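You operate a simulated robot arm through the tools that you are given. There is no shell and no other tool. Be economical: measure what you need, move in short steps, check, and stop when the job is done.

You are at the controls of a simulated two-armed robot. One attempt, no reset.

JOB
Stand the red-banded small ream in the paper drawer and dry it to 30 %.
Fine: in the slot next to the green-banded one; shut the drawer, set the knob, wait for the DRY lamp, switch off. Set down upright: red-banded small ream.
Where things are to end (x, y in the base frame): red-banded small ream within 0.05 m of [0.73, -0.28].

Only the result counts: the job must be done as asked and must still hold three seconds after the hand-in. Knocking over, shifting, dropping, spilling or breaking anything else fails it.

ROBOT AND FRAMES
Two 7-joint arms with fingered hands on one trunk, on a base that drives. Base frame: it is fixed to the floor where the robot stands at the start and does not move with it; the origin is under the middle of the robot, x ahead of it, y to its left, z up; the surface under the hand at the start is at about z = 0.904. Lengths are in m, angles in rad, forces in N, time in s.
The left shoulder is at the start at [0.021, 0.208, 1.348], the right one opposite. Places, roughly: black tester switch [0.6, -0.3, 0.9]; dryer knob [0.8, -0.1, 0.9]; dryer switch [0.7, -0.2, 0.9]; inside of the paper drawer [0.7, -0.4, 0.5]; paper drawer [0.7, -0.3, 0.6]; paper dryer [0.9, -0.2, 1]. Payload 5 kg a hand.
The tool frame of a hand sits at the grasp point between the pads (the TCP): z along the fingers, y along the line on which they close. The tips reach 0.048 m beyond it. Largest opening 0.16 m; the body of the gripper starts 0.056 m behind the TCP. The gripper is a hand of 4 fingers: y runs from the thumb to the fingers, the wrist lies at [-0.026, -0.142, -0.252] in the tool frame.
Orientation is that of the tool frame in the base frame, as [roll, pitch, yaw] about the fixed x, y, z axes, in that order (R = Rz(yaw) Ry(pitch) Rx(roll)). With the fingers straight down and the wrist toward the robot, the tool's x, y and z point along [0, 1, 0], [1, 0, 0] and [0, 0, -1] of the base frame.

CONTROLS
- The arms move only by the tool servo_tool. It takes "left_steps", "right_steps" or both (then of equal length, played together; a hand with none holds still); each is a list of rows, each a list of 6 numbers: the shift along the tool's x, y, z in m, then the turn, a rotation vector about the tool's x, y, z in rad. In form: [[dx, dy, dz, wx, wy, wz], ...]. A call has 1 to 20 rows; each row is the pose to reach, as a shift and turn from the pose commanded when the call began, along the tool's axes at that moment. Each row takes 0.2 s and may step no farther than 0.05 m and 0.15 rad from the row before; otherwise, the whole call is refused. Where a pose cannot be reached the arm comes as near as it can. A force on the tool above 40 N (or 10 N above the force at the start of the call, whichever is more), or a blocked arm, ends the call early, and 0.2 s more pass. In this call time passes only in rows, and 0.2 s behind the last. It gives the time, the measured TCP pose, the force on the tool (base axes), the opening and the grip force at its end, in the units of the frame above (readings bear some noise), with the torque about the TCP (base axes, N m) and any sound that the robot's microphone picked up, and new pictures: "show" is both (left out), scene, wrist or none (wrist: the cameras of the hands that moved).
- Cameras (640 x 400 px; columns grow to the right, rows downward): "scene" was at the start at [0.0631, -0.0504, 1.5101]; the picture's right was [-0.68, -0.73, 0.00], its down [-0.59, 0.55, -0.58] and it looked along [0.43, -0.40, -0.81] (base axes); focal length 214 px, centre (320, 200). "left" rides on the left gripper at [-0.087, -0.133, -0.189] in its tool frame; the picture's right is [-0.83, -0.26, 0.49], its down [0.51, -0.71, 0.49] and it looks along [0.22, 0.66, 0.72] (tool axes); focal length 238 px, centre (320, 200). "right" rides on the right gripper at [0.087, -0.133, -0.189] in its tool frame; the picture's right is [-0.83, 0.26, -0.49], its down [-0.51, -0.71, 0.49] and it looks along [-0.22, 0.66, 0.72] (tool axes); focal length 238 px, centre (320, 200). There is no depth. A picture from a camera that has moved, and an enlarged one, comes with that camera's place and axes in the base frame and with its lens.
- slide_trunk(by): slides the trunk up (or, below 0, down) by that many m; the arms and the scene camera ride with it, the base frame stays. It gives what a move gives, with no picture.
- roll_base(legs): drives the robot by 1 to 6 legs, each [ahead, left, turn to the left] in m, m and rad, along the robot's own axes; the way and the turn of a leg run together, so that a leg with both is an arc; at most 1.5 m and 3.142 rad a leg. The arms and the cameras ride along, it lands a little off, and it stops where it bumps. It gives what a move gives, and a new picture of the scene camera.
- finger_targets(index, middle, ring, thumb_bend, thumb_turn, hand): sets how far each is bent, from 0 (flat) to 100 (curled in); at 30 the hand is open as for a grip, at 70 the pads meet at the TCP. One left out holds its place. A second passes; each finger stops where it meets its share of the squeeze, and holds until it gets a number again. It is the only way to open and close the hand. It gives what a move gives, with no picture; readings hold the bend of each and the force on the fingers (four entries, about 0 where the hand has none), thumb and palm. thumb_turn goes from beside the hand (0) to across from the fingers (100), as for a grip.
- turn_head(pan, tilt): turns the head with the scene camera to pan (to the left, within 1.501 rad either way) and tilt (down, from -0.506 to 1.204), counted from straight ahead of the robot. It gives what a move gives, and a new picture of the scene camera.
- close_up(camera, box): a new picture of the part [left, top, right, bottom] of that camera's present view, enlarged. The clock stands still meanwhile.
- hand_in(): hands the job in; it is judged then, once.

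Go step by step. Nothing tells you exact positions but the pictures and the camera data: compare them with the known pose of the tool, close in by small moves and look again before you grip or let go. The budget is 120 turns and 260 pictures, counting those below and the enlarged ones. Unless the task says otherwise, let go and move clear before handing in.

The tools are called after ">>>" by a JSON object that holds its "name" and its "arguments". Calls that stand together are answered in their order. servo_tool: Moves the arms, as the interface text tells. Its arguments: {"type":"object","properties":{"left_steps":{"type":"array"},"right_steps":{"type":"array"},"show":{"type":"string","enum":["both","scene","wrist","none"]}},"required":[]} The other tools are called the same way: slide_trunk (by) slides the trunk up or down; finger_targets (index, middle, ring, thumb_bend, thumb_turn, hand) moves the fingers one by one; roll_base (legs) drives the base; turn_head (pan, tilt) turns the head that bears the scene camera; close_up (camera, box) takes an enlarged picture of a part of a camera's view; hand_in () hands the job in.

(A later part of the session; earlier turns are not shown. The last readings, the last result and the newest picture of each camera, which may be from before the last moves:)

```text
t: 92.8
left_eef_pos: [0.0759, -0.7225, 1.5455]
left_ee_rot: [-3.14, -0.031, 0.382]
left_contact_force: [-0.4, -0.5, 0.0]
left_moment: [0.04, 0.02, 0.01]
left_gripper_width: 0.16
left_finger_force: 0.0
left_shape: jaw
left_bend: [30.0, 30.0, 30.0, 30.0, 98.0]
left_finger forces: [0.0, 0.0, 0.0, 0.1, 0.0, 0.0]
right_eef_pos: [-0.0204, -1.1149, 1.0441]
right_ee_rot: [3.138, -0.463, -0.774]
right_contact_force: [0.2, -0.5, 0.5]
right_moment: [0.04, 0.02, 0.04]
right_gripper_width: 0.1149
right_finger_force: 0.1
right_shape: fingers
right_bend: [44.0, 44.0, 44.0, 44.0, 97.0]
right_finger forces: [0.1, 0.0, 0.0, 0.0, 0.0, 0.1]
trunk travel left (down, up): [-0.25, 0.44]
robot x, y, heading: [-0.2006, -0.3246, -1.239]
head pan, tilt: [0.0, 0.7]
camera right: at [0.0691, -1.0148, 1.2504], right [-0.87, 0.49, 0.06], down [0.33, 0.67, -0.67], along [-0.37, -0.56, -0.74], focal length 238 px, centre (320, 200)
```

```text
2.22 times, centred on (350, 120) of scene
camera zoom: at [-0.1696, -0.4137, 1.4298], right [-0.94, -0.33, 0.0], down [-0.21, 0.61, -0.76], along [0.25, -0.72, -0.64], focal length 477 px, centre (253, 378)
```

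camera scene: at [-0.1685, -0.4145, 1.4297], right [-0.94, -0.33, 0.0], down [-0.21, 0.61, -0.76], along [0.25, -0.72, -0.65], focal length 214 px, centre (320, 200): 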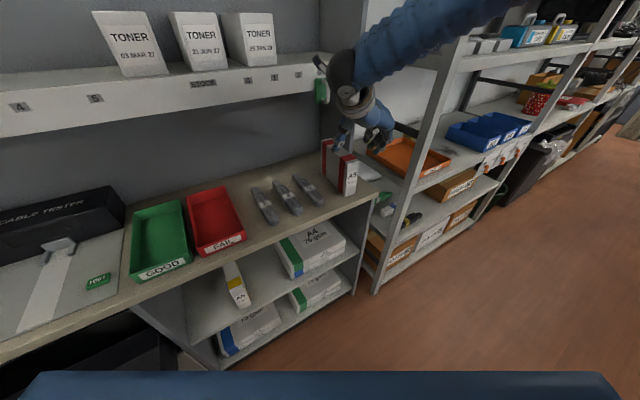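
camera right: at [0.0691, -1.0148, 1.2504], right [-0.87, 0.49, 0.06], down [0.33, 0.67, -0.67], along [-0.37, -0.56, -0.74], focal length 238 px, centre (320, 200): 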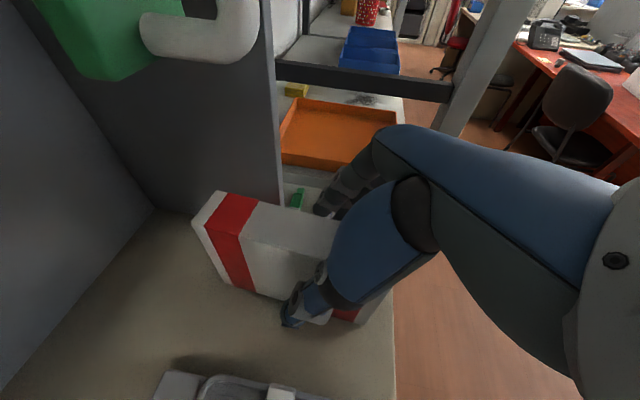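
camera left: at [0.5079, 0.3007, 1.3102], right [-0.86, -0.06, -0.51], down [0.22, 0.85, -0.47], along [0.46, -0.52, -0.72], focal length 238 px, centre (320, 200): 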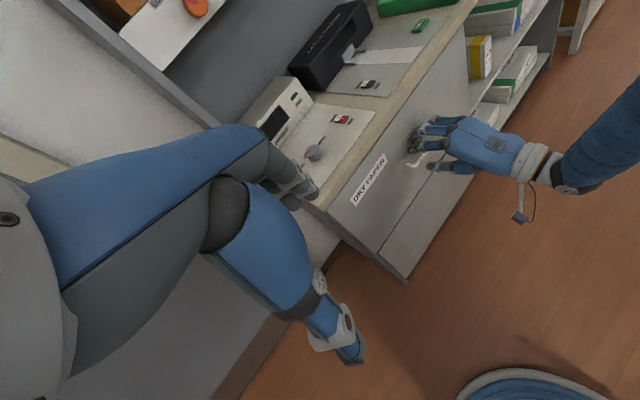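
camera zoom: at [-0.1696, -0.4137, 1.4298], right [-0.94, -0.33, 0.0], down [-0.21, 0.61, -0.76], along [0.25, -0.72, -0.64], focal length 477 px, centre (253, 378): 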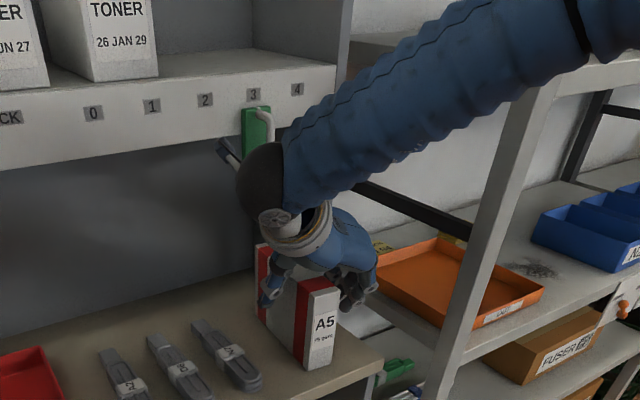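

The hand is in place around the ream's top. I'll close.

>>> {"name": "finger_targets", "arguments": {"hand": "right", "index": 85, "middle": 85, "ring": 85, "thumb_bend": 85}}

>>> {"name": "close_up", "arguments": {"camera": "scene", "box": [310, 110, 390, 200]}}

>>> {"name": "close_up", "arguments": {"camera": "right", "box": [160, 140, 460, 360]}}

```text
t: 93.8
left_eef_pos: [0.0754, -0.7214, 1.5453]
left_ee_rot: [-3.136, -0.031, 0.381]
left_contact_force: [0.6, 0.3, 0.1]
left_moment: [-0.06, -0.03, -0.06]
left_gripper_width: 0.1599
left_finger_force: 0.1
left_shape: jaw
left_bend: [30.0, 30.0, 30.0, 30.0, 98.0]
left_finger forces: [0.1, 0.0, 0.0, 0.0, 0.0, 0.0]
right_eef_pos: [-0.0209, -1.1144, 1.0422]
right_ee_rot: [3.138, -0.461, -0.775]
right_contact_force: [1.6, 1.5, -0.1]
right_moment: [0.07, 0.04, 0.14]
right_gripper_width: 0.0555
right_finger_force: 26.1
right_shape: fingers
right_bend: [61.0, 64.0, 67.0, 59.0, 95.0]
right_finger forces: [11.7, 7.1, 7.1, 0.1, 26.8, 0.0]
trunk travel left (down, up): [-0.25, 0.44]
robot x, y, heading: [-0.1999, -0.3232, -1.236]
head pan, tilt: [0.0, 0.7]
```

```text
4.44 times, centred on (350, 155) of scene
camera zoom: at [-0.1696, -0.4139, 1.4297], right [-0.94, -0.33, 0.0], down [-0.21, 0.61, -0.76], along [0.25, -0.72, -0.64], focal length 953 px, centre (187, 400)
```

zoom: 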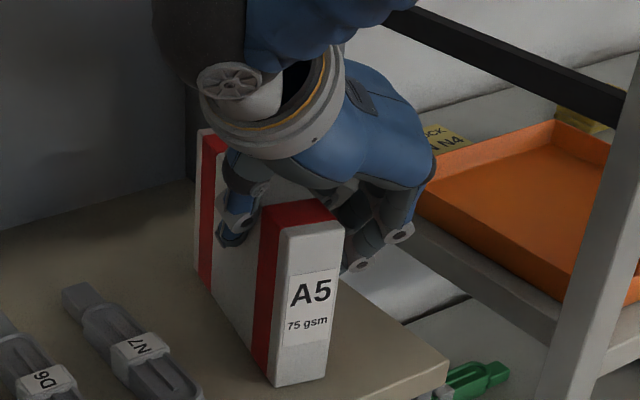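

```text
1.82 times, centred on (310, 250) of right
camera zoom: at [0.0691, -1.0148, 1.2498], right [-0.87, 0.49, 0.07], down [0.33, 0.67, -0.67], along [-0.37, -0.56, -0.74], focal length 433 px, centre (338, 109)
```

zoom: 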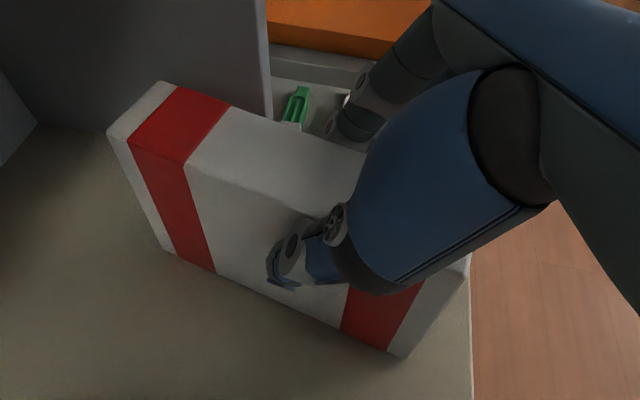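

The grip is firm. I'll lift a little and check.

>>> {"name": "servo_tool", "arguments": {"right_steps": [[0.0067, 0, -0.0134, 0, 0, 0], [0.0133, 0, -0.0269, 0, 0, 0]], "show": "wrist"}}

>>> {"name": "close_up", "arguments": {"camera": "scene", "box": [310, 110, 390, 200]}}

```text
t: 94.4
left_eef_pos: [0.0758, -0.7221, 1.5468]
left_ee_rot: [-3.137, -0.031, 0.381]
left_contact_force: [0.4, 0.6, 0.0]
left_moment: [-0.05, 0.02, 0.01]
left_gripper_width: 0.16
left_finger_force: 0.0
left_shape: jaw
left_bend: [30.0, 30.0, 30.0, 30.0, 98.0]
left_finger forces: [0.0, 0.0, 0.1, 0.0, 0.0, 0.0]
right_eef_pos: [-0.0219, -1.1147, 1.0727]
right_ee_rot: [3.138, -0.46, -0.775]
right_contact_force: [-0.9, 0.6, -12.7]
right_moment: [0.27, 0.41, 0.02]
right_gripper_width: 0.0557
right_finger_force: 25.4
right_shape: fingers
right_bend: [61.0, 64.0, 67.0, 59.0, 95.0]
right_finger forces: [11.0, 7.1, 7.1, 0.1, 24.8, 0.0]
trunk travel left (down, up): [-0.25, 0.44]
robot x, y, heading: [-0.1988, -0.3222, -1.238]
head pan, tilt: [0.0, 0.7]
camera right: at [0.0681, -1.0153, 1.2806], right [-0.87, 0.49, 0.07], down [0.33, 0.67, -0.67], along [-0.37, -0.56, -0.74], focal length 238 px, centre (320, 200)
```

right: 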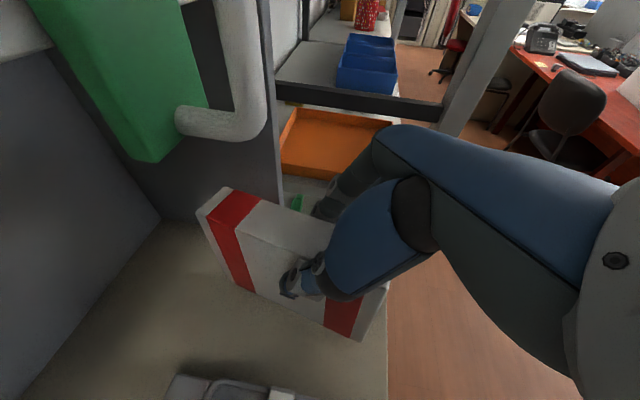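

```text
4.44 times, centred on (350, 155) of scene
camera zoom: at [-0.1696, -0.4139, 1.4298], right [-0.94, -0.33, 0.0], down [-0.21, 0.61, -0.76], along [0.25, -0.72, -0.64], focal length 953 px, centre (187, 400)
```

zoom: 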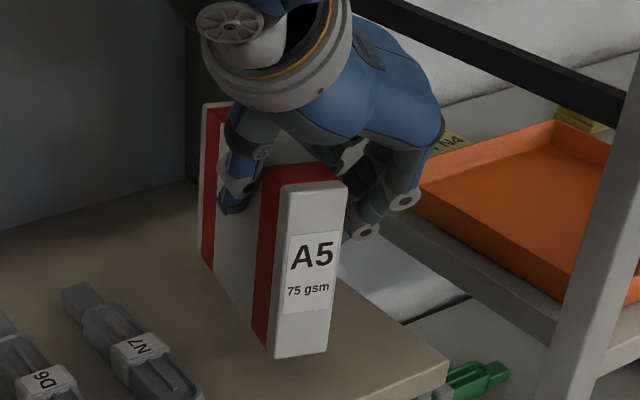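

It's lifted level and weighs about 1.2 kg. I'll withdraw it from under the shelf.

>>> {"name": "servo_tool", "arguments": {"right_steps": [[-0.04, 0, -0.02, 0, 0, 0], [-0.08, 0, -0.04, 0, 0, 0], [-0.12, 0, -0.06, 0, 0, 0], [-0.15, 0, -0.09, 0, 0, 0], [-0.17, 0, -0.125, 0, 0, 0], [-0.185, 0, -0.15, 0, 0, 0]]}}

```text
t: 95.8
left_eef_pos: [0.0748, -0.7199, 1.5464]
left_ee_rot: [-3.141, -0.033, 0.381]
left_contact_force: [-0.2, 1.6, 0.1]
left_moment: [-0.09, -0.09, 0.01]
left_gripper_width: 0.1604
left_finger_force: 0.1
left_shape: jaw
left_bend: [30.0, 30.0, 30.0, 30.0, 98.0]
left_finger forces: [0.1, 0.1, 0.0, 0.0, 0.0, 0.1]
right_eef_pos: [-0.1881, -0.9485, 1.1266]
right_ee_rot: [3.137, -0.463, -0.774]
right_contact_force: [-1.4, 0.6, -11.7]
right_moment: [0.29, 0.42, 0.01]
right_gripper_width: 0.0555
right_finger_force: 24.6
right_shape: fingers
right_bend: [61.0, 64.0, 68.0, 59.0, 95.0]
right_finger forces: [11.2, 7.1, 6.9, 0.0, 24.5, 0.0]
trunk travel left (down, up): [-0.25, 0.44]
robot x, y, heading: [-0.1987, -0.3241, -1.238]
head pan, tilt: [0.0, 0.7]
camera scene: at [-0.1708, -0.413, 1.4299], right [-0.94, -0.33, 0.0], down [-0.21, 0.61, -0.77], along [0.25, -0.72, -0.64], focal length 214 px, centre (320, 200)
camera right: at [-0.0973, -0.8496, 1.3347], right [-0.87, 0.49, 0.06], down [0.33, 0.67, -0.67], along [-0.37, -0.56, -0.74], focal length 238 px, centre (320, 200)
```

scene: 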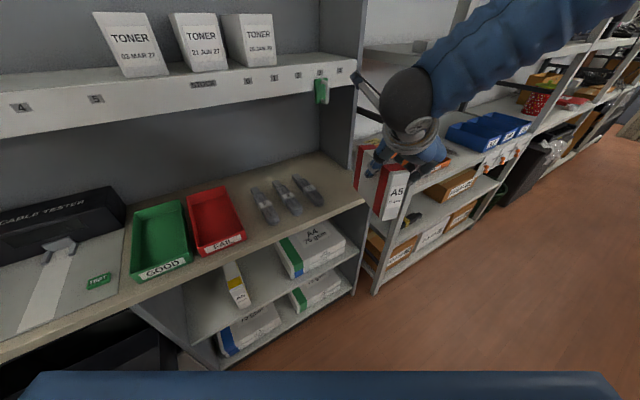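
right: 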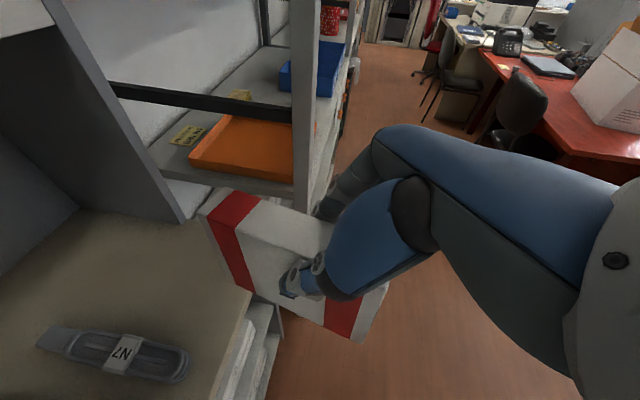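

I'll drive back to the drawer along the same path.

>>> {"name": "roll_base", "arguments": {"legs": [[-0.16, -0.102, 0], [-0.303, 0.477, 0], [-0.303, 0.477, 0]]}}

>>> {"name": "turn_head", "arguments": {"pan": 0.1, "tilt": 0.95}}

```text
t: 103.0
left_eef_pos: [0.6354, 0.2787, 1.5439]
left_ee_rot: [-3.137, -0.033, 0.38]
left_contact_force: [0.3, -0.2, -0.1]
left_moment: [-0.06, 0.04, -0.01]
left_gripper_width: 0.1601
left_finger_force: 0.1
left_shape: jaw
left_bend: [30.0, 30.0, 30.0, 30.0, 98.0]
left_finger forces: [0.0, 0.1, 0.1, 0.1, 0.0, 0.0]
right_eef_pos: [0.3727, 0.0486, 1.1274]
right_ee_rot: [3.137, -0.461, -0.776]
right_contact_force: [0.2, -0.6, -12.2]
right_moment: [0.28, 0.43, -0.02]
right_gripper_width: 0.0556
right_finger_force: 24.2
right_shape: fingers
right_bend: [61.0, 64.0, 68.0, 59.0, 95.0]
right_finger forces: [11.2, 7.0, 6.7, 0.1, 24.3, 0.1]
trunk travel left (down, up): [-0.25, 0.44]
robot x, y, heading: [0.3565, 0.6774, -1.238]
head pan, tilt: [0.0, 0.7]
camera scene: at [0.3899, 0.5867, 1.4298], right [-0.94, -0.33, 0.0], down [-0.21, 0.61, -0.76], along [0.25, -0.72, -0.64], focal length 214 px, centre (320, 200)
```

scene: 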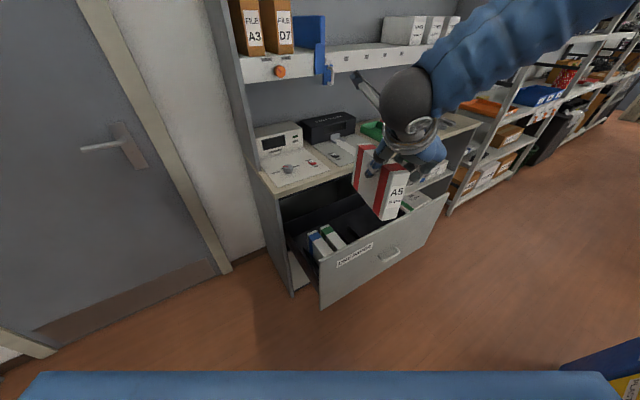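

```text
t: 103.8
left_eef_pos: [0.6356, 0.2778, 1.5445]
left_ee_rot: [-3.139, -0.031, 0.381]
left_contact_force: [0.4, -0.5, 0.1]
left_moment: [0.01, -0.03, -0.02]
left_gripper_width: 0.1598
left_finger_force: 0.0
left_shape: jaw
left_bend: [30.0, 30.0, 30.0, 30.0, 98.0]
left_finger forces: [0.0, 0.0, 0.1, 0.0, 0.0, 0.1]
right_eef_pos: [0.3732, 0.0492, 1.1276]
right_ee_rot: [3.139, -0.461, -0.776]
right_contact_force: [-0.4, -0.7, -11.1]
right_moment: [0.29, 0.4, 0.01]
right_gripper_width: 0.056
right_finger_force: 24.5
right_shape: fingers
right_bend: [61.0, 64.0, 68.0, 59.0, 95.0]
right_finger forces: [11.3, 7.1, 6.7, 0.0, 24.3, 0.1]
trunk travel left (down, up): [-0.25, 0.44]
robot x, y, heading: [0.3561, 0.6743, -1.239]
head pan, tilt: [0.099, 0.949]
camera scene: at [0.3922, 0.6002, 1.41], right [-0.91, -0.42, 0.0], down [-0.34, 0.74, -0.58], along [0.24, -0.53, -0.81], focal length 214 px, centre (320, 200)
```

scene: 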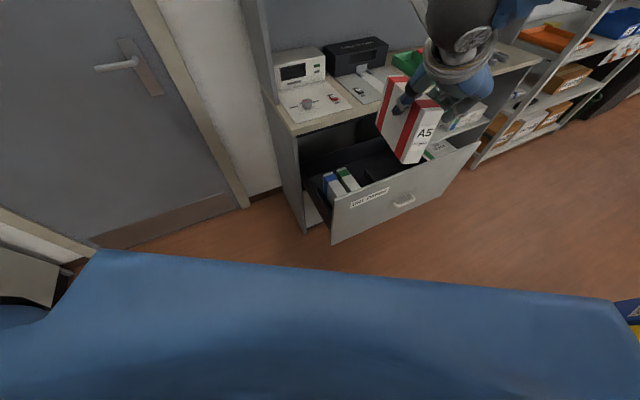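

The drawer is still open. I'll measure the drawer contents from the left wrist camera and the scene camera.

>>> {"name": "close_up", "arguments": {"camera": "scene", "box": [290, 120, 450, 220]}}

>>> {"name": "close_up", "arguments": {"camera": "left", "box": [240, 100, 640, 350]}}

>>> {"name": "close_up", "arguments": {"camera": "right", "box": [0, 0, 640, 400]}}

```text
4.00 times, centred on (370, 170) of scene
camera zoom: at [0.3922, 0.6002, 1.41], right [-0.91, -0.42, 0.0], down [-0.34, 0.74, -0.58], along [0.24, -0.53, -0.81], focal length 858 px, centre (120, 320)
```

zoom: 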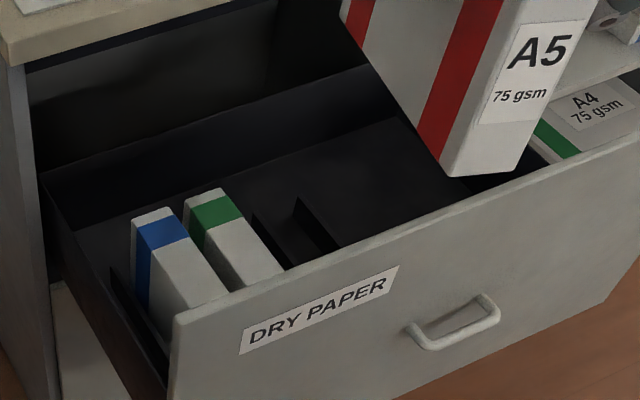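

```text
1.60 times, centred on (440, 225) of left
camera zoom: at [0.4991, 0.3664, 1.7311], right [-0.86, -0.06, -0.51], down [0.22, 0.85, -0.47], along [0.47, -0.52, -0.72], focal length 381 px, centre (128, 160)
```

zoom: 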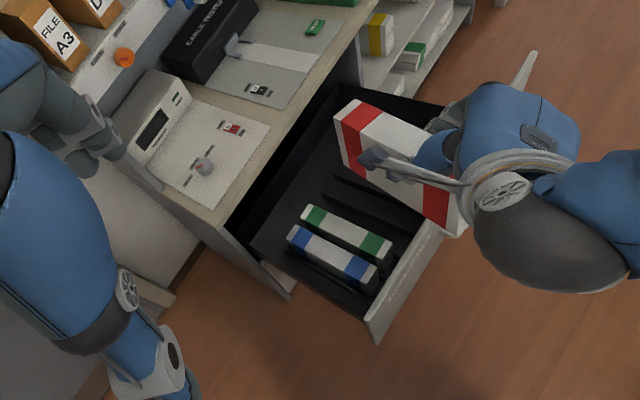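

```text
1.00 times, centred on (320, 200) of right (not enlarged: the box is as wide or as high as the picture)
camera zoom: at [0.4628, 0.1489, 1.3337], right [-0.87, 0.49, 0.07], down [0.33, 0.67, -0.67], along [-0.37, -0.56, -0.74], focal length 238 px, centre (320, 200)
```

zoom: 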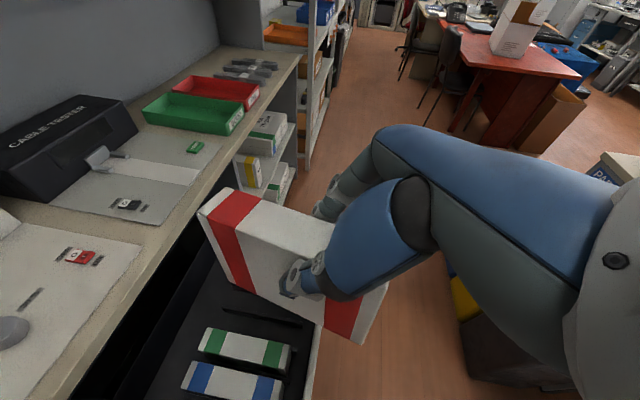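

I'll compare the ream's pose in the hand with the moment of gripping, to see whether it has rotated.

>>> {"name": "close_up", "arguments": {"camera": "right", "box": [160, 140, 460, 360]}}

>>> {"name": "close_up", "arguments": {"camera": "scene", "box": [350, 50, 480, 180]}}

```text
1.82 times, centred on (310, 250) of right
camera zoom: at [0.4628, 0.1489, 1.3337], right [-0.87, 0.49, 0.07], down [0.33, 0.67, -0.67], along [-0.37, -0.56, -0.74], focal length 433 px, centre (338, 109)
```

zoom: 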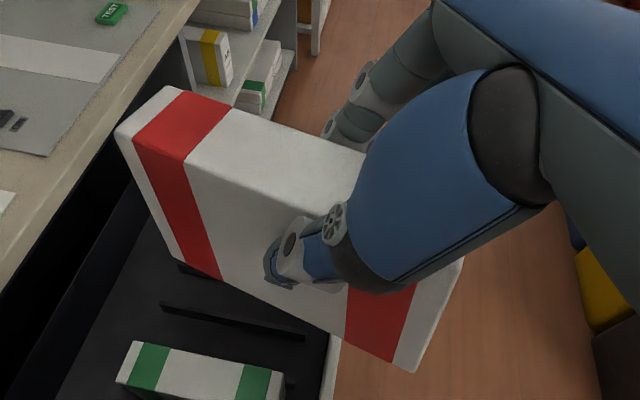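

```text
3.08 times, centred on (415, 115) of scene
camera zoom: at [0.3922, 0.6002, 1.41], right [-0.91, -0.42, 0.0], down [-0.34, 0.74, -0.58], along [0.24, -0.53, -0.81], focal length 660 px, centre (28, 462)
```

zoom: 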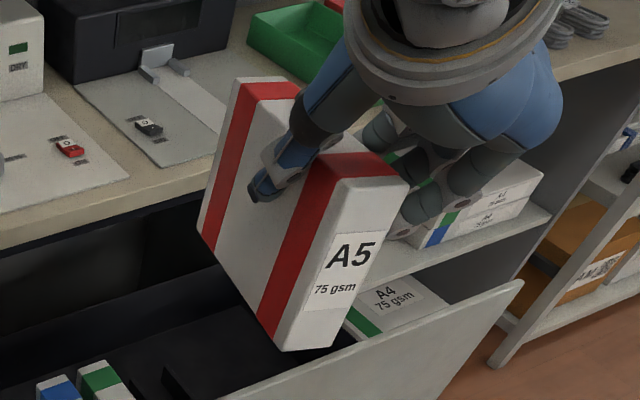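

The ream turned about -0.11 rad in the grip, so its yaw is now ≈ -0.89. The slot runs at ≈ -0.665. I'll lower the trunk and hover over the slot with the yaw corrected.

>>> {"name": "slide_trunk", "arguments": {"by": -0.15}}

>>> {"name": "servo_tool", "arguments": {"right_steps": [[0.0176, 0.006, 0.03, 0.025, 0, -0.0504], [0.0353, 0.012, 0.0605, 0.05, 0, -0.1008], [0.053, 0.018, 0.091, 0.075, 0, -0.1512], [0.0705, 0.0236, 0.121, 0.1, 0, -0.2016]], "show": "wrist"}}

>>> {"name": "close_up", "arguments": {"camera": "left", "box": [240, 60, 640, 310]}}

>>> {"name": "close_up", "arguments": {"camera": "scene", "box": [290, 80, 450, 200]}}

```text
t: 105.6
left_eef_pos: [0.6371, 0.2806, 1.3969]
left_ee_rot: [-3.14, -0.029, 0.381]
left_contact_force: [-0.3, 0.2, -0.1]
left_moment: [-0.05, 0.01, 0.01]
left_gripper_width: 0.1601
left_finger_force: 0.0
left_shape: jaw
left_bend: [30.0, 30.0, 30.0, 30.0, 98.0]
left_finger forces: [0.0, 0.0, 0.1, 0.0, 0.0, 0.0]
right_eef_pos: [0.3764, 0.0494, 0.9807]
right_ee_rot: [3.134, -0.469, -0.772]
right_contact_force: [12.2, -6.4, 34.4]
right_moment: [-1.02, -0.69, 0.31]
right_gripper_width: 0.055
right_finger_force: 28.5
right_shape: fingers
right_bend: [61.0, 64.0, 69.0, 60.0, 93.0]
right_finger forces: [11.4, 8.5, 5.3, 0.0, 31.5, 0.0]
trunk travel left (down, up): [-0.1, 0.59]
robot x, y, heading: [0.3598, 0.6796, -1.238]
head pan, tilt: [0.099, 0.949]
```

```text
t: 106.6
left_eef_pos: [0.636, 0.2763, 1.3945]
left_ee_rot: [-3.137, -0.03, 0.38]
left_contact_force: [-0.1, -1.4, -0.7]
left_moment: [0.1, 0.04, -0.01]
left_gripper_width: 0.1602
left_finger_force: 0.1
left_shape: jaw
left_bend: [30.0, 30.0, 30.0, 30.0, 98.0]
left_finger forces: [0.0, 0.0, 0.0, 0.1, 0.1, 0.1]
right_eef_pos: [0.4405, -0.0522, 0.8975]
right_ee_rot: [3.139, -0.456, -0.551]
right_contact_force: [0.1, 0.5, -13.8]
right_moment: [0.14, 0.39, 0.01]
right_gripper_width: 0.0562
right_finger_force: 23.8
right_shape: fingers
right_bend: [61.0, 65.0, 69.0, 60.0, 95.0]
right_finger forces: [11.1, 8.5, 5.4, 0.0, 23.1, 0.0]
trunk travel left (down, up): [-0.1, 0.59]
robot x, y, heading: [0.3589, 0.6775, -1.238]
head pan, tilt: [0.099, 0.949]
camera right: at [0.5058, 0.0637, 1.1064], right [-0.96, 0.28, 0.07], down [0.17, 0.73, -0.66], along [-0.24, -0.62, -0.74], focal length 238 px, centre (320, 200)
```

right: 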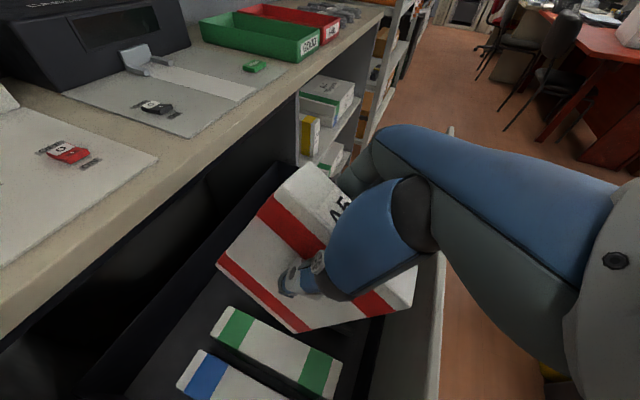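

```text
1.60 times, centred on (440, 185) of left
camera zoom: at [0.4998, 0.3649, 1.5804], right [-0.86, -0.06, -0.51], down [0.22, 0.85, -0.47], along [0.47, -0.52, -0.72], focal length 381 px, centre (128, 224)
```

zoom: 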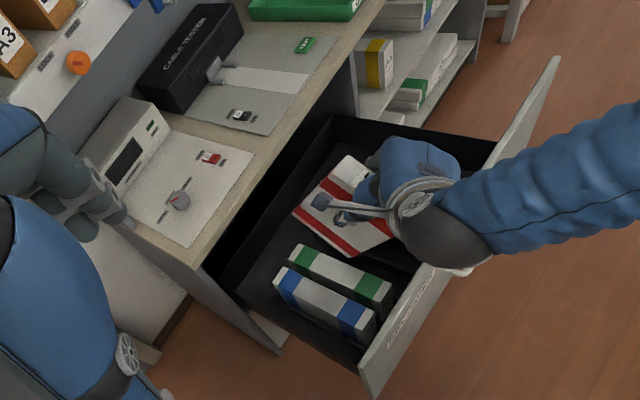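

```text
3.33 times, centred on (370, 140) of scene
camera zoom: at [0.3926, 0.5996, 1.2598], right [-0.91, -0.42, 0.0], down [-0.34, 0.74, -0.58], along [0.24, -0.53, -0.81], focal length 715 px, centre (153, 400)
```

zoom: 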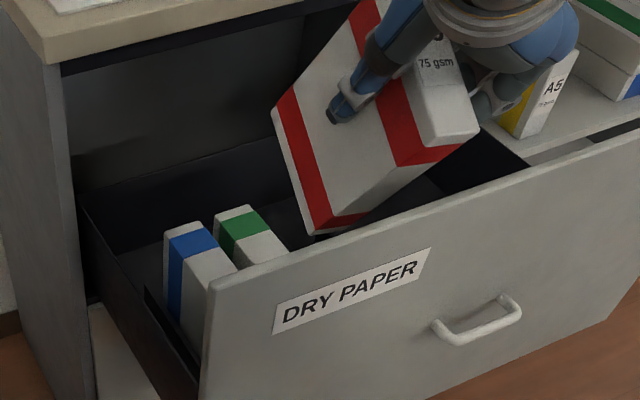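

The ream's near end caught on the drawer's front panel, whose top is at about z 0.84, and it pitched about 50° in the grip. I'll lift clear, take it back to its bench spot, set it flat there, and regrip with a vertical hand.

>>> {"name": "servo_tool", "arguments": {"right_steps": [[0.0178, 0, -0.036, 0, 0, 0], [0.0355, 0, -0.072, 0, 0, 0], [0.053, 0, -0.108, 0, 0, 0]], "show": "none"}}

>>> {"name": "slide_trunk", "arguments": {"by": 0.15}}

>>> {"name": "roll_base", "arguments": {"legs": [[0.303, -0.477, 0], [0.303, -0.477, 0]]}}

```text
t: 107.4
left_eef_pos: [0.6352, 0.2787, 1.3966]
left_ee_rot: [-3.141, -0.03, 0.38]
left_contact_force: [0.1, 1.3, 0.2]
left_moment: [-0.14, -0.06, 0.04]
left_gripper_width: 0.1601
left_finger_force: 0.0
left_shape: jaw
left_bend: [30.0, 30.0, 30.0, 30.0, 98.0]
left_finger forces: [0.0, 0.0, 0.0, 0.0, 0.0, 0.1]
right_eef_pos: [0.4387, -0.0493, 1.0194]
right_ee_rot: [3.138, -0.459, -0.551]
right_contact_force: [-1.1, 2.3, -13.2]
right_moment: [0.08, 0.39, 0.0]
right_gripper_width: 0.0562
right_finger_force: 24.1
right_shape: fingers
right_bend: [61.0, 65.0, 69.0, 60.0, 95.0]
right_finger forces: [11.0, 8.4, 5.6, 0.0, 23.6, 0.0]
trunk travel left (down, up): [-0.1, 0.59]
robot x, y, heading: [0.3595, 0.6778, -1.239]
head pan, tilt: [0.099, 0.949]
```

```text
t: 109.1
left_eef_pos: [0.6354, 0.2764, 1.5445]
left_ee_rot: [-3.136, -0.033, 0.379]
left_contact_force: [0.3, 0.1, 0.2]
left_moment: [-0.01, 0.03, 0.02]
left_gripper_width: 0.1598
left_finger_force: 0.0
left_shape: jaw
left_bend: [30.0, 30.0, 30.0, 30.0, 98.0]
left_finger forces: [0.1, 0.0, 0.0, 0.0, 0.0, 0.0]
right_eef_pos: [0.4413, -0.051, 1.1685]
right_ee_rot: [3.137, -0.46, -0.549]
right_contact_force: [0.1, -0.8, -12.2]
right_moment: [0.13, 0.42, 0.01]
right_gripper_width: 0.0561
right_finger_force: 24.2
right_shape: fingers
right_bend: [61.0, 65.0, 69.0, 60.0, 95.0]
right_finger forces: [11.2, 8.5, 5.5, 0.0, 23.3, 0.1]
trunk travel left (down, up): [-0.25, 0.44]
robot x, y, heading: [0.3573, 0.6805, -1.235]
head pan, tilt: [0.099, 0.949]
```

```text
t: 115.2
left_eef_pos: [-0.0777, -0.6093, 1.5447]
left_ee_rot: [-3.138, -0.031, 0.376]
left_contact_force: [-0.2, -0.8, -0.1]
left_moment: [0.04, -0.02, 0.01]
left_gripper_width: 0.1601
left_finger_force: 0.0
left_shape: jaw
left_bend: [30.0, 30.0, 30.0, 30.0, 98.0]
left_finger forces: [0.0, 0.0, 0.0, 0.1, 0.1, 0.1]
right_eef_pos: [-0.2738, -0.938, 1.1684]
right_ee_rot: [3.138, -0.458, -0.557]
right_contact_force: [-0.2, -0.4, -11.1]
right_moment: [0.14, 0.37, 0.02]
right_gripper_width: 0.0563
right_finger_force: 24.5
right_shape: fingers
right_bend: [61.0, 65.0, 69.0, 60.0, 95.0]
right_finger forces: [11.3, 8.4, 5.3, 0.0, 23.2, 0.0]
trunk travel left (down, up): [-0.25, 0.44]
robot x, y, heading: [-0.3543, -0.2083, -1.248]
head pan, tilt: [0.099, 0.949]
camera scene: at [-0.3178, -0.2862, 1.41], right [-0.91, -0.41, 0.0], down [-0.34, 0.74, -0.58], along [0.24, -0.53, -0.81], focal length 214 px, centre (320, 200)
```

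scene: 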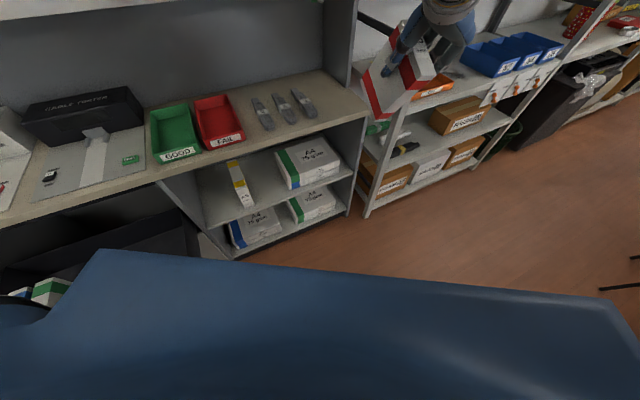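

Back at the bench's right end. I'll move in a bit and lean the hand back to level the ream.

>>> {"name": "roll_base", "arguments": {"legs": [[0.1, 0.064, 0]]}}

>>> {"name": "servo_tool", "arguments": {"right_steps": [[0, 0, 0, 0, 0.14, 0], [0, 0, 0, 0, 0.28, 0], [0, 0, 0, 0, 0.42, 0], [0, 0, 0, 0, 0.56, 0], [0, 0, 0, 0, 0.7, 0]], "show": "wrist"}}

>>> {"name": "turn_head", "arguments": {"pan": -0.1, "tilt": 0.7}}

>>> {"name": "close_up", "arguments": {"camera": "scene", "box": [250, 60, 450, 200]}}

```text
t: 116.5
left_eef_pos: [0.0164, -0.6845, 1.5453]
left_ee_rot: [-3.139, -0.031, 0.375]
left_contact_force: [0.6, -0.4, -0.8]
left_moment: [0.02, 0.04, -0.01]
left_gripper_width: 0.1602
left_finger_force: 0.1
left_shape: jaw
left_bend: [30.0, 30.0, 30.0, 30.0, 98.0]
left_finger forces: [0.0, 0.1, 0.0, 0.0, 0.0, 0.0]
right_eef_pos: [-0.1813, -1.0124, 1.1695]
right_ee_rot: [3.139, -0.458, -0.557]
right_contact_force: [0.7, -0.3, -12.1]
right_moment: [0.1, 0.4, 0.03]
right_gripper_width: 0.0563
right_finger_force: 24.8
right_shape: fingers
right_bend: [61.0, 65.0, 69.0, 60.0, 95.0]
right_finger forces: [11.3, 8.5, 5.5, 0.0, 23.6, 0.0]
trunk travel left (down, up): [-0.25, 0.44]
robot x, y, heading: [-0.2584, -0.2823, -1.24]
head pan, tilt: [0.099, 0.949]
camera scene: at [-0.2245, -0.3609, 1.41], right [-0.91, -0.41, 0.0], down [-0.34, 0.74, -0.58], along [0.24, -0.53, -0.81], focal length 214 px, centre (320, 200)
```

scene: 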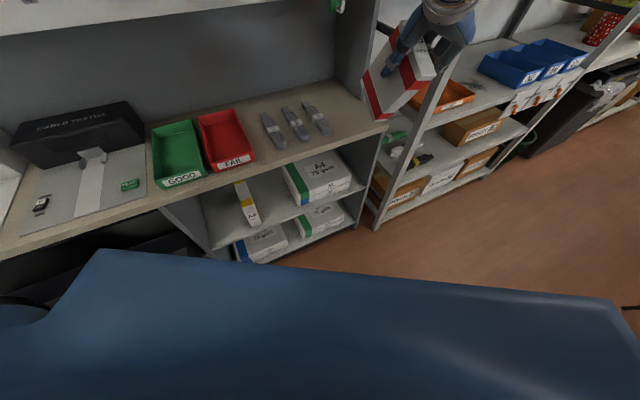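

```text
t: 117.7
left_eef_pos: [0.0159, -0.6861, 1.5443]
left_ee_rot: [-3.135, -0.032, 0.375]
left_contact_force: [0.0, -1.1, -0.1]
left_moment: [0.07, 0.01, 0.0]
left_gripper_width: 0.1601
left_finger_force: 0.1
left_shape: jaw
left_bend: [30.0, 30.0, 30.0, 30.0, 98.0]
left_finger forces: [0.0, 0.1, 0.0, 0.0, 0.0, 0.0]
right_eef_pos: [-0.1811, -1.0124, 1.1668]
right_ee_rot: [3.141, -1.158, -0.561]
right_contact_force: [-0.9, -1.1, -11.3]
right_moment: [0.28, 0.65, 0.01]
right_gripper_width: 0.0559
right_finger_force: 25.0
right_shape: fingers
right_bend: [61.0, 65.0, 69.0, 60.0, 95.0]
right_finger forces: [11.1, 9.1, 6.7, 0.0, 24.2, 0.0]
trunk travel left (down, up): [-0.25, 0.44]
robot x, y, heading: [-0.2609, -0.284, -1.242]
head pan, tilt: [0.099, 0.949]
camera right: at [-0.228, -0.8267, 1.3224], right [-0.8, 0.19, -0.57], down [0.59, 0.47, -0.66], along [0.14, -0.86, -0.49], focal length 238 px, centre (320, 200)
```

right: 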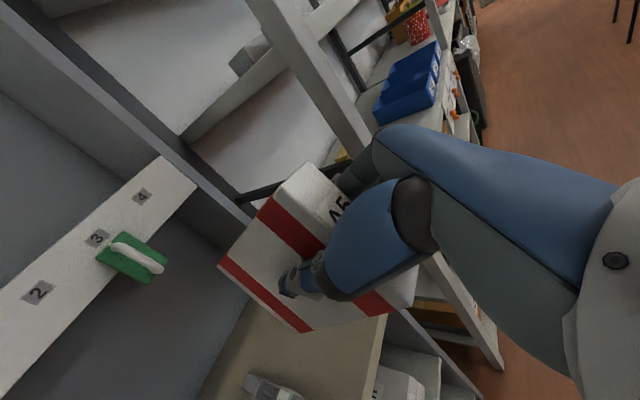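

```text
t: 118.4
left_eef_pos: [0.0166, -0.6859, 1.5445]
left_ee_rot: [-3.139, -0.031, 0.374]
left_contact_force: [-0.2, 0.1, -0.6]
left_moment: [0.0, -0.02, 0.01]
left_gripper_width: 0.1596
left_finger_force: 0.0
left_shape: jaw
left_bend: [30.0, 30.0, 30.0, 30.0, 98.0]
left_finger forces: [0.0, 0.1, 0.0, 0.0, 0.1, 0.1]
right_eef_pos: [-0.1822, -1.0115, 1.1695]
right_ee_rot: [3.132, -1.159, -0.551]
right_contact_force: [-0.6, -0.5, -12.5]
right_moment: [0.31, 0.67, 0.0]
right_gripper_width: 0.0559
right_finger_force: 25.7
right_shape: fingers
right_bend: [61.0, 65.0, 69.0, 60.0, 95.0]
right_finger forces: [11.1, 9.1, 6.7, 0.0, 24.1, 0.0]
trunk travel left (down, up): [-0.25, 0.44]
robot x, y, heading: [-0.2567, -0.2832, -1.242]
head pan, tilt: [-0.099, 0.7]
camera scene: at [-0.2357, -0.3771, 1.4297], right [-0.97, -0.23, 0.0], down [-0.15, 0.63, -0.76], along [0.17, -0.74, -0.65], focal length 214 px, centre (320, 200)
```

scene: 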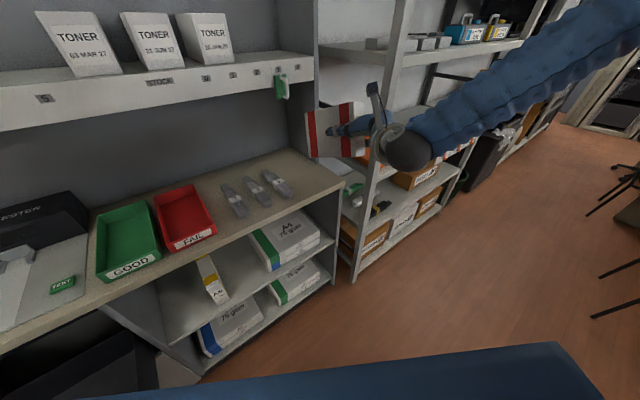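

```text
2.86 times, centred on (350, 130) of scene
camera zoom: at [-0.2357, -0.3771, 1.4297], right [-0.97, -0.23, 0.0], down [-0.15, 0.63, -0.76], along [0.17, -0.74, -0.65], focal length 613 px, centre (234, 400)
```

zoom: 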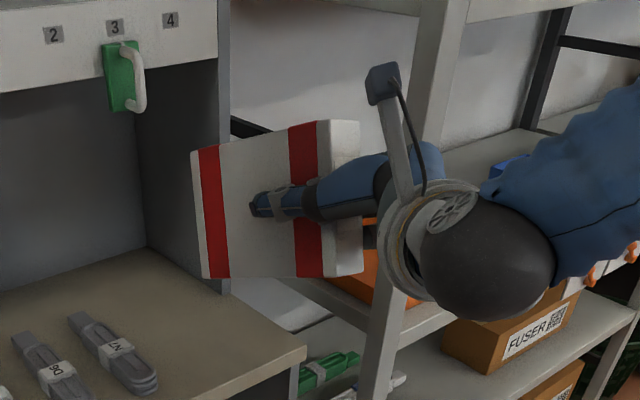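

The ream is nearly level now, its far end about 12° low. I'll lower a bit, then slide it forward over the bench, below the green handle.

>>> {"name": "servo_tool", "arguments": {"right_steps": [[-0.032, 0, 0.014, 0, 0, 0], [-0.064, 0, 0.028, 0, 0, 0], [-0.05, 0, 0.06, 0, 0, 0], [-0.036, 0.001, 0.092, 0, 0, 0], [-0.022, 0.002, 0.124, 0, 0, 0], [-0.008, 0.002, 0.156, 0, 0, 0]], "show": "wrist"}}

>>> {"name": "close_up", "arguments": {"camera": "scene", "box": [230, 80, 410, 220]}}

```text
t: 119.8
left_eef_pos: [0.0183, -0.6866, 1.545]
left_ee_rot: [-3.137, -0.03, 0.375]
left_contact_force: [1.1, 0.0, -0.3]
left_moment: [0.03, 0.15, -0.04]
left_gripper_width: 0.1598
left_finger_force: 0.1
left_shape: jaw
left_bend: [30.0, 30.0, 30.0, 30.0, 98.0]
left_finger forces: [0.0, 0.1, 0.0, 0.0, 0.0, 0.1]
right_eef_pos: [-0.062, -1.0881, 1.0973]
right_ee_rot: [3.139, -1.155, -0.556]
right_contact_force: [0.3, -1.0, -13.9]
right_moment: [0.26, 0.63, 0.01]
right_gripper_width: 0.0562
right_finger_force: 25.3
right_shape: fingers
right_bend: [61.0, 64.0, 69.0, 60.0, 95.0]
right_finger forces: [11.4, 9.4, 6.4, 0.0, 24.2, 0.0]
trunk travel left (down, up): [-0.25, 0.44]
robot x, y, heading: [-0.2566, -0.2837, -1.243]
head pan, tilt: [-0.099, 0.7]
camera right: at [-0.1074, -0.9019, 1.2527], right [-0.8, 0.19, -0.57], down [0.58, 0.47, -0.66], along [0.14, -0.86, -0.49], focal length 238 px, centre (320, 200)
```

right: 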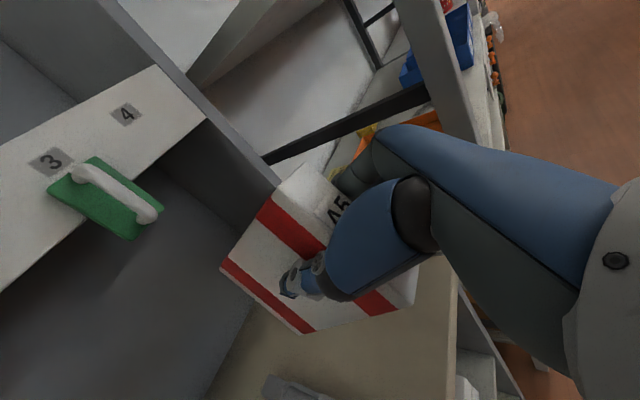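

```text
2.86 times, centred on (320, 150) of scene
camera zoom: at [-0.234, -0.3779, 1.4296], right [-0.97, -0.23, 0.0], down [-0.15, 0.63, -0.76], along [0.17, -0.74, -0.65], focal length 613 px, centre (320, 343)
```

zoom: 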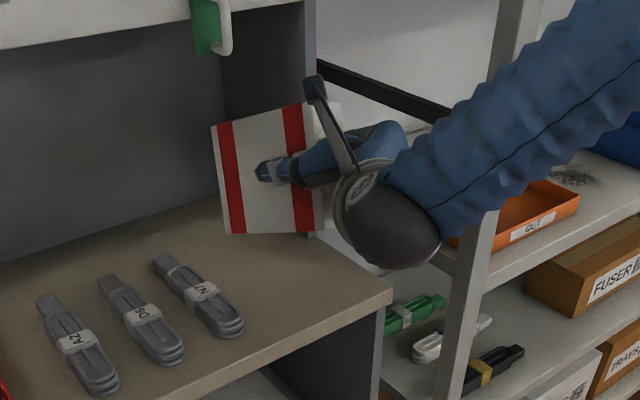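

I'll level it a little more and lower it until the bench takes the load.

>>> {"name": "servo_tool", "arguments": {"right_steps": [[-0.012, 0, 0.005, 0, 0.1, 0], [-0.022, 0, 0.01, 0, 0.18, 0], [-0.032, 0, 0.014, 0, 0.18, 0], [-0.041, 0, 0.018, 0, 0.18, 0], [-0.05, 0, 0.022, 0, 0.18, 0]], "show": "none"}}

>>> {"name": "close_up", "arguments": {"camera": "scene", "box": [230, 80, 410, 220]}}

```text
t: 121.0
left_eef_pos: [0.0157, -0.6858, 1.5447]
left_ee_rot: [-3.138, -0.032, 0.374]
left_contact_force: [-0.2, 1.0, 0.2]
left_moment: [-0.01, 0.02, -0.04]
left_gripper_width: 0.16
left_finger_force: 0.1
left_shape: jaw
left_bend: [30.0, 30.0, 30.0, 30.0, 98.0]
left_finger forces: [0.0, 0.0, 0.1, 0.0, 0.0, 0.0]
right_eef_pos: [-0.0639, -1.09, 1.0438]
right_ee_rot: [3.129, -1.34, -0.548]
right_contact_force: [-0.1, -0.7, -11.2]
right_moment: [0.32, 0.71, -0.02]
right_gripper_width: 0.0559
right_finger_force: 25.6
right_shape: fingers
right_bend: [61.0, 65.0, 69.0, 60.0, 95.0]
right_finger forces: [11.6, 9.1, 6.4, 0.0, 24.4, 0.0]
trunk travel left (down, up): [-0.25, 0.44]
robot x, y, heading: [-0.2562, -0.2825, -1.242]
head pan, tilt: [-0.099, 0.7]
```

```text
2.86 times, centred on (320, 150) of scene
camera zoom: at [-0.2357, -0.3775, 1.4297], right [-0.97, -0.23, 0.0], down [-0.15, 0.63, -0.76], along [0.17, -0.74, -0.65], focal length 613 px, centre (320, 343)
```

zoom: 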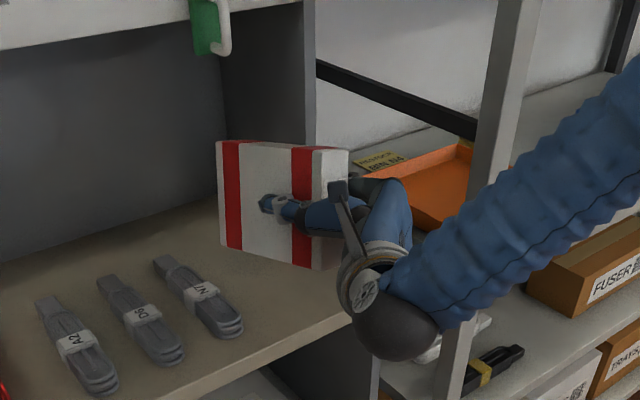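

It's still hanging free. I'll lower in small increments until contact.

>>> {"name": "servo_tool", "arguments": {"right_steps": [[-0.008, 0, 0.002, 0, 0, 0], [-0.016, 0, 0.004, 0, 0, 0], [-0.0195, 0, 0.0045, 0, 0, 0]], "show": "none"}}

>>> {"name": "close_up", "arguments": {"camera": "scene", "box": [260, 110, 390, 200]}}

```text
t: 121.8
left_eef_pos: [0.0156, -0.6863, 1.545]
left_ee_rot: [-3.138, -0.03, 0.375]
left_contact_force: [-0.6, 0.5, 0.3]
left_moment: [0.03, -0.02, 0.0]
left_gripper_width: 0.1598
left_finger_force: 0.0
left_shape: jaw
left_bend: [30.0, 30.0, 30.0, 30.0, 98.0]
left_finger forces: [0.0, 0.0, 0.0, 0.0, 0.0, 0.1]
right_eef_pos: [-0.0634, -1.0879, 1.0254]
right_ee_rot: [3.129, -1.34, -0.545]
right_contact_force: [-0.5, -0.1, -12.1]
right_moment: [0.28, 0.65, 0.0]
right_gripper_width: 0.0559
right_finger_force: 25.2
right_shape: fingers
right_bend: [61.0, 65.0, 69.0, 60.0, 95.0]
right_finger forces: [11.5, 9.3, 6.5, 0.0, 24.5, 0.0]
trunk travel left (down, up): [-0.25, 0.44]
robot x, y, heading: [-0.2579, -0.2818, -1.242]
head pan, tilt: [-0.099, 0.7]
```

```text
4.44 times, centred on (325, 155) of scene
camera zoom: at [-0.2356, -0.3775, 1.4297], right [-0.97, -0.23, 0.0], down [-0.15, 0.63, -0.76], along [0.17, -0.74, -0.65], focal length 953 px, centre (298, 400)
```

zoom: 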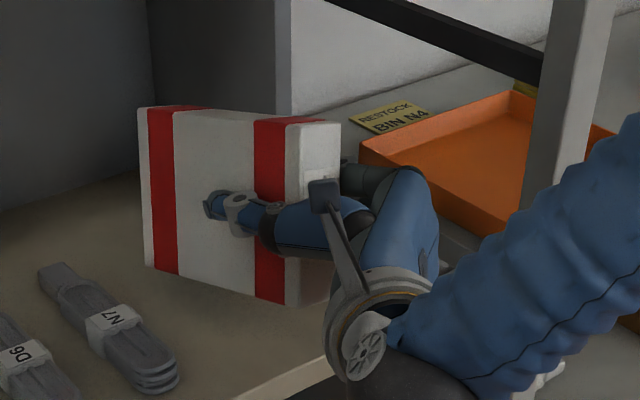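

The grip is at mid-height, so the ream's bottom is still about 4 cm up. I'll continue lowering.

>>> {"name": "servo_tool", "arguments": {"right_steps": [[-0.01, 0, 0.0023, 0, 0, 0], [-0.019, 0, 0.0045, 0, 0, 0], [-0.026, 0, 0.006, 0, 0, 0], [-0.032, 0, 0.0074, 0, 0, 0]], "show": "none"}}

>>> {"name": "close_up", "arguments": {"camera": "scene", "box": [260, 110, 390, 200]}}

```text
t: 122.8
left_eef_pos: [0.0158, -0.6838, 1.5462]
left_ee_rot: [-3.139, -0.031, 0.375]
left_contact_force: [0.3, -0.8, 1.7]
left_moment: [0.01, -0.01, 0.0]
left_gripper_width: 0.1599
left_finger_force: 0.1
left_shape: jaw
left_bend: [30.0, 30.0, 30.0, 30.0, 98.0]
left_finger forces: [0.0, 0.1, 0.0, 0.1, 0.0, 0.0]
right_eef_pos: [-0.0642, -1.0874, 0.9922]
right_ee_rot: [3.125, -1.341, -0.542]
right_contact_force: [-2.6, 1.5, -3.0]
right_moment: [-0.22, -0.35, 0.16]
right_gripper_width: 0.0556
right_finger_force: 24.7
right_shape: fingers
right_bend: [61.0, 65.0, 68.0, 60.0, 95.0]
right_finger forces: [13.7, 6.8, 4.8, 0.0, 25.2, 0.0]
trunk travel left (down, up): [-0.25, 0.44]
robot x, y, heading: [-0.2579, -0.2803, -1.249]
head pan, tilt: [-0.099, 0.7]
```

```text
4.44 times, centred on (325, 155) of scene
camera zoom: at [-0.2361, -0.3766, 1.4298], right [-0.97, -0.23, 0.0], down [-0.15, 0.63, -0.76], along [0.17, -0.74, -0.64], focal length 953 px, centre (298, 400)
```

zoom: 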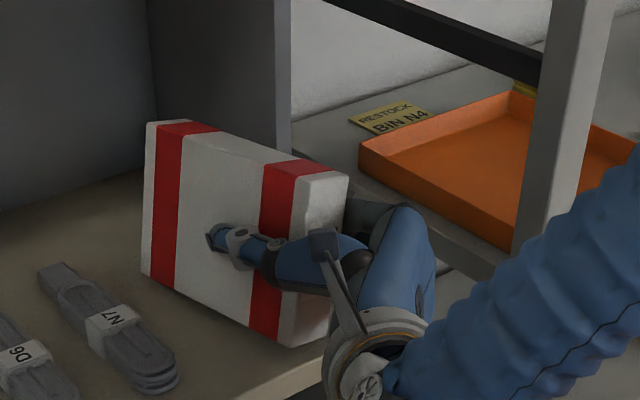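

The bench now carries the ream, standing flat. I'll drag it about 4 cm toward me, so a vertical hand clears the shelf, and then release it.

>>> {"name": "servo_tool", "arguments": {"right_steps": [[-0.0034, -0.002, -0.0145, 0, 0, 0], [-0.0068, -0.0039, -0.0289, 0, 0, 0], [-0.0102, -0.0058, -0.0434, 0, 0, 0]], "show": "none"}}

>>> {"name": "close_up", "arguments": {"camera": "scene", "box": [260, 110, 390, 200]}}

```text
t: 123.6
left_eef_pos: [0.0164, -0.6846, 1.5454]
left_ee_rot: [-3.137, -0.033, 0.374]
left_contact_force: [-0.2, 0.5, -0.5]
left_moment: [-0.03, -0.05, 0.0]
left_gripper_width: 0.1602
left_finger_force: 0.1
left_shape: jaw
left_bend: [30.0, 30.0, 30.0, 30.0, 98.0]
left_finger forces: [0.0, 0.0, 0.1, 0.0, 0.0, 0.0]
right_eef_pos: [-0.0994, -1.0594, 0.9925]
right_ee_rot: [3.133, -1.339, -0.55]
right_contact_force: [0.2, -0.3, -7.9]
right_moment: [-0.07, 0.12, -0.02]
right_gripper_width: 0.0561
right_finger_force: 25.0
right_shape: fingers
right_bend: [61.0, 65.0, 68.0, 60.0, 95.0]
right_finger forces: [13.6, 7.0, 5.6, 0.1, 23.9, 0.1]
trunk travel left (down, up): [-0.25, 0.44]
robot x, y, heading: [-0.2595, -0.2844, -1.242]
head pan, tilt: [-0.099, 0.7]
```

```text
4.44 times, centred on (325, 155) of scene
camera zoom: at [-0.2362, -0.3769, 1.4298], right [-0.97, -0.23, 0.0], down [-0.15, 0.63, -0.76], along [0.17, -0.74, -0.64], focal length 953 px, centre (298, 400)
```

zoom: 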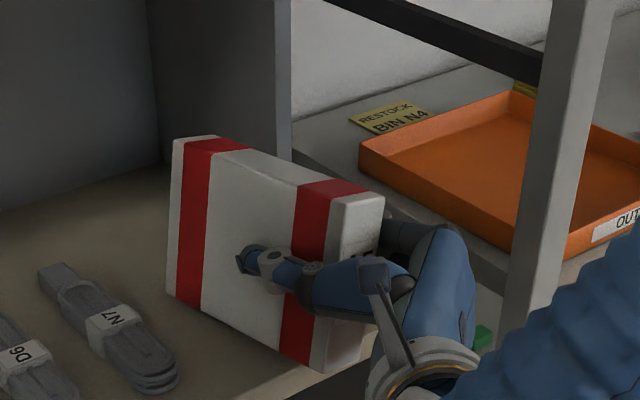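

I'll lower the last few millimetres, then open the hand.

>>> {"name": "servo_tool", "arguments": {"right_steps": [[-0.003, 0, 0.0007, 0, 0, 0], [-0.0058, 0, 0.0014, 0, 0, 0]], "show": "none"}}

>>> {"name": "finger_targets", "arguments": {"hand": "right", "index": 44, "middle": 44, "ring": 44, "thumb_bend": 44}}

>>> {"name": "close_up", "arguments": {"camera": "scene", "box": [260, 110, 390, 200]}}

```text
t: 124.2
left_eef_pos: [0.0157, -0.6849, 1.5451]
left_ee_rot: [-3.139, -0.031, 0.376]
left_contact_force: [0.8, -0.4, -0.8]
left_moment: [-0.03, 0.03, 0.0]
left_gripper_width: 0.1599
left_finger_force: 0.1
left_shape: jaw
left_bend: [30.0, 30.0, 30.0, 30.0, 98.0]
left_finger forces: [0.1, 0.0, 0.0, 0.0, 0.1, 0.0]
right_eef_pos: [-0.0999, -1.0594, 0.9863]
right_ee_rot: [3.125, -1.339, -0.542]
right_contact_force: [-1.7, 3.1, -3.4]
right_moment: [-0.23, -0.33, 0.14]
right_gripper_width: 0.056
right_finger_force: 25.8
right_shape: fingers
right_bend: [61.0, 65.0, 68.0, 60.0, 95.0]
right_finger forces: [13.8, 6.7, 4.9, 0.0, 25.2, 0.0]
trunk travel left (down, up): [-0.25, 0.44]
robot x, y, heading: [-0.251, -0.284, -1.246]
head pan, tilt: [-0.099, 0.7]
```

```text
t: 125.2
left_eef_pos: [0.0159, -0.6844, 1.5458]
left_ee_rot: [-3.138, -0.03, 0.375]
left_contact_force: [0.4, 0.3, -0.7]
left_moment: [-0.02, 0.02, -0.01]
left_gripper_width: 0.16
left_finger_force: 0.0
left_shape: jaw
left_bend: [30.0, 30.0, 30.0, 30.0, 98.0]
left_finger forces: [0.0, 0.1, 0.0, 0.0, 0.0, 0.0]
right_eef_pos: [-0.0983, -1.059, 0.9873]
right_ee_rot: [3.12, -1.34, -0.537]
right_contact_force: [0.1, 0.5, 1.0]
right_moment: [0.01, 0.02, -0.04]
right_gripper_width: 0.1153
right_finger_force: 0.8
right_shape: fingers
right_bend: [44.0, 44.0, 44.0, 44.0, 98.0]
right_finger forces: [0.0, 0.0, 0.1, 0.0, 0.9, 0.0]
trunk travel left (down, up): [-0.25, 0.44]
robot x, y, heading: [-0.2587, -0.2817, -1.246]
head pan, tilt: [-0.099, 0.7]
```

```text
4.44 times, centred on (325, 155) of scene
camera zoom: at [-0.2358, -0.3763, 1.4298], right [-0.97, -0.23, 0.0], down [-0.15, 0.63, -0.76], along [0.17, -0.74, -0.64], focal length 953 px, centre (298, 400)
```

zoom: 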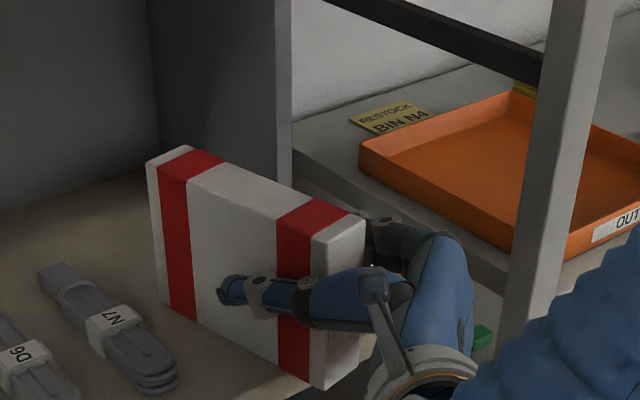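

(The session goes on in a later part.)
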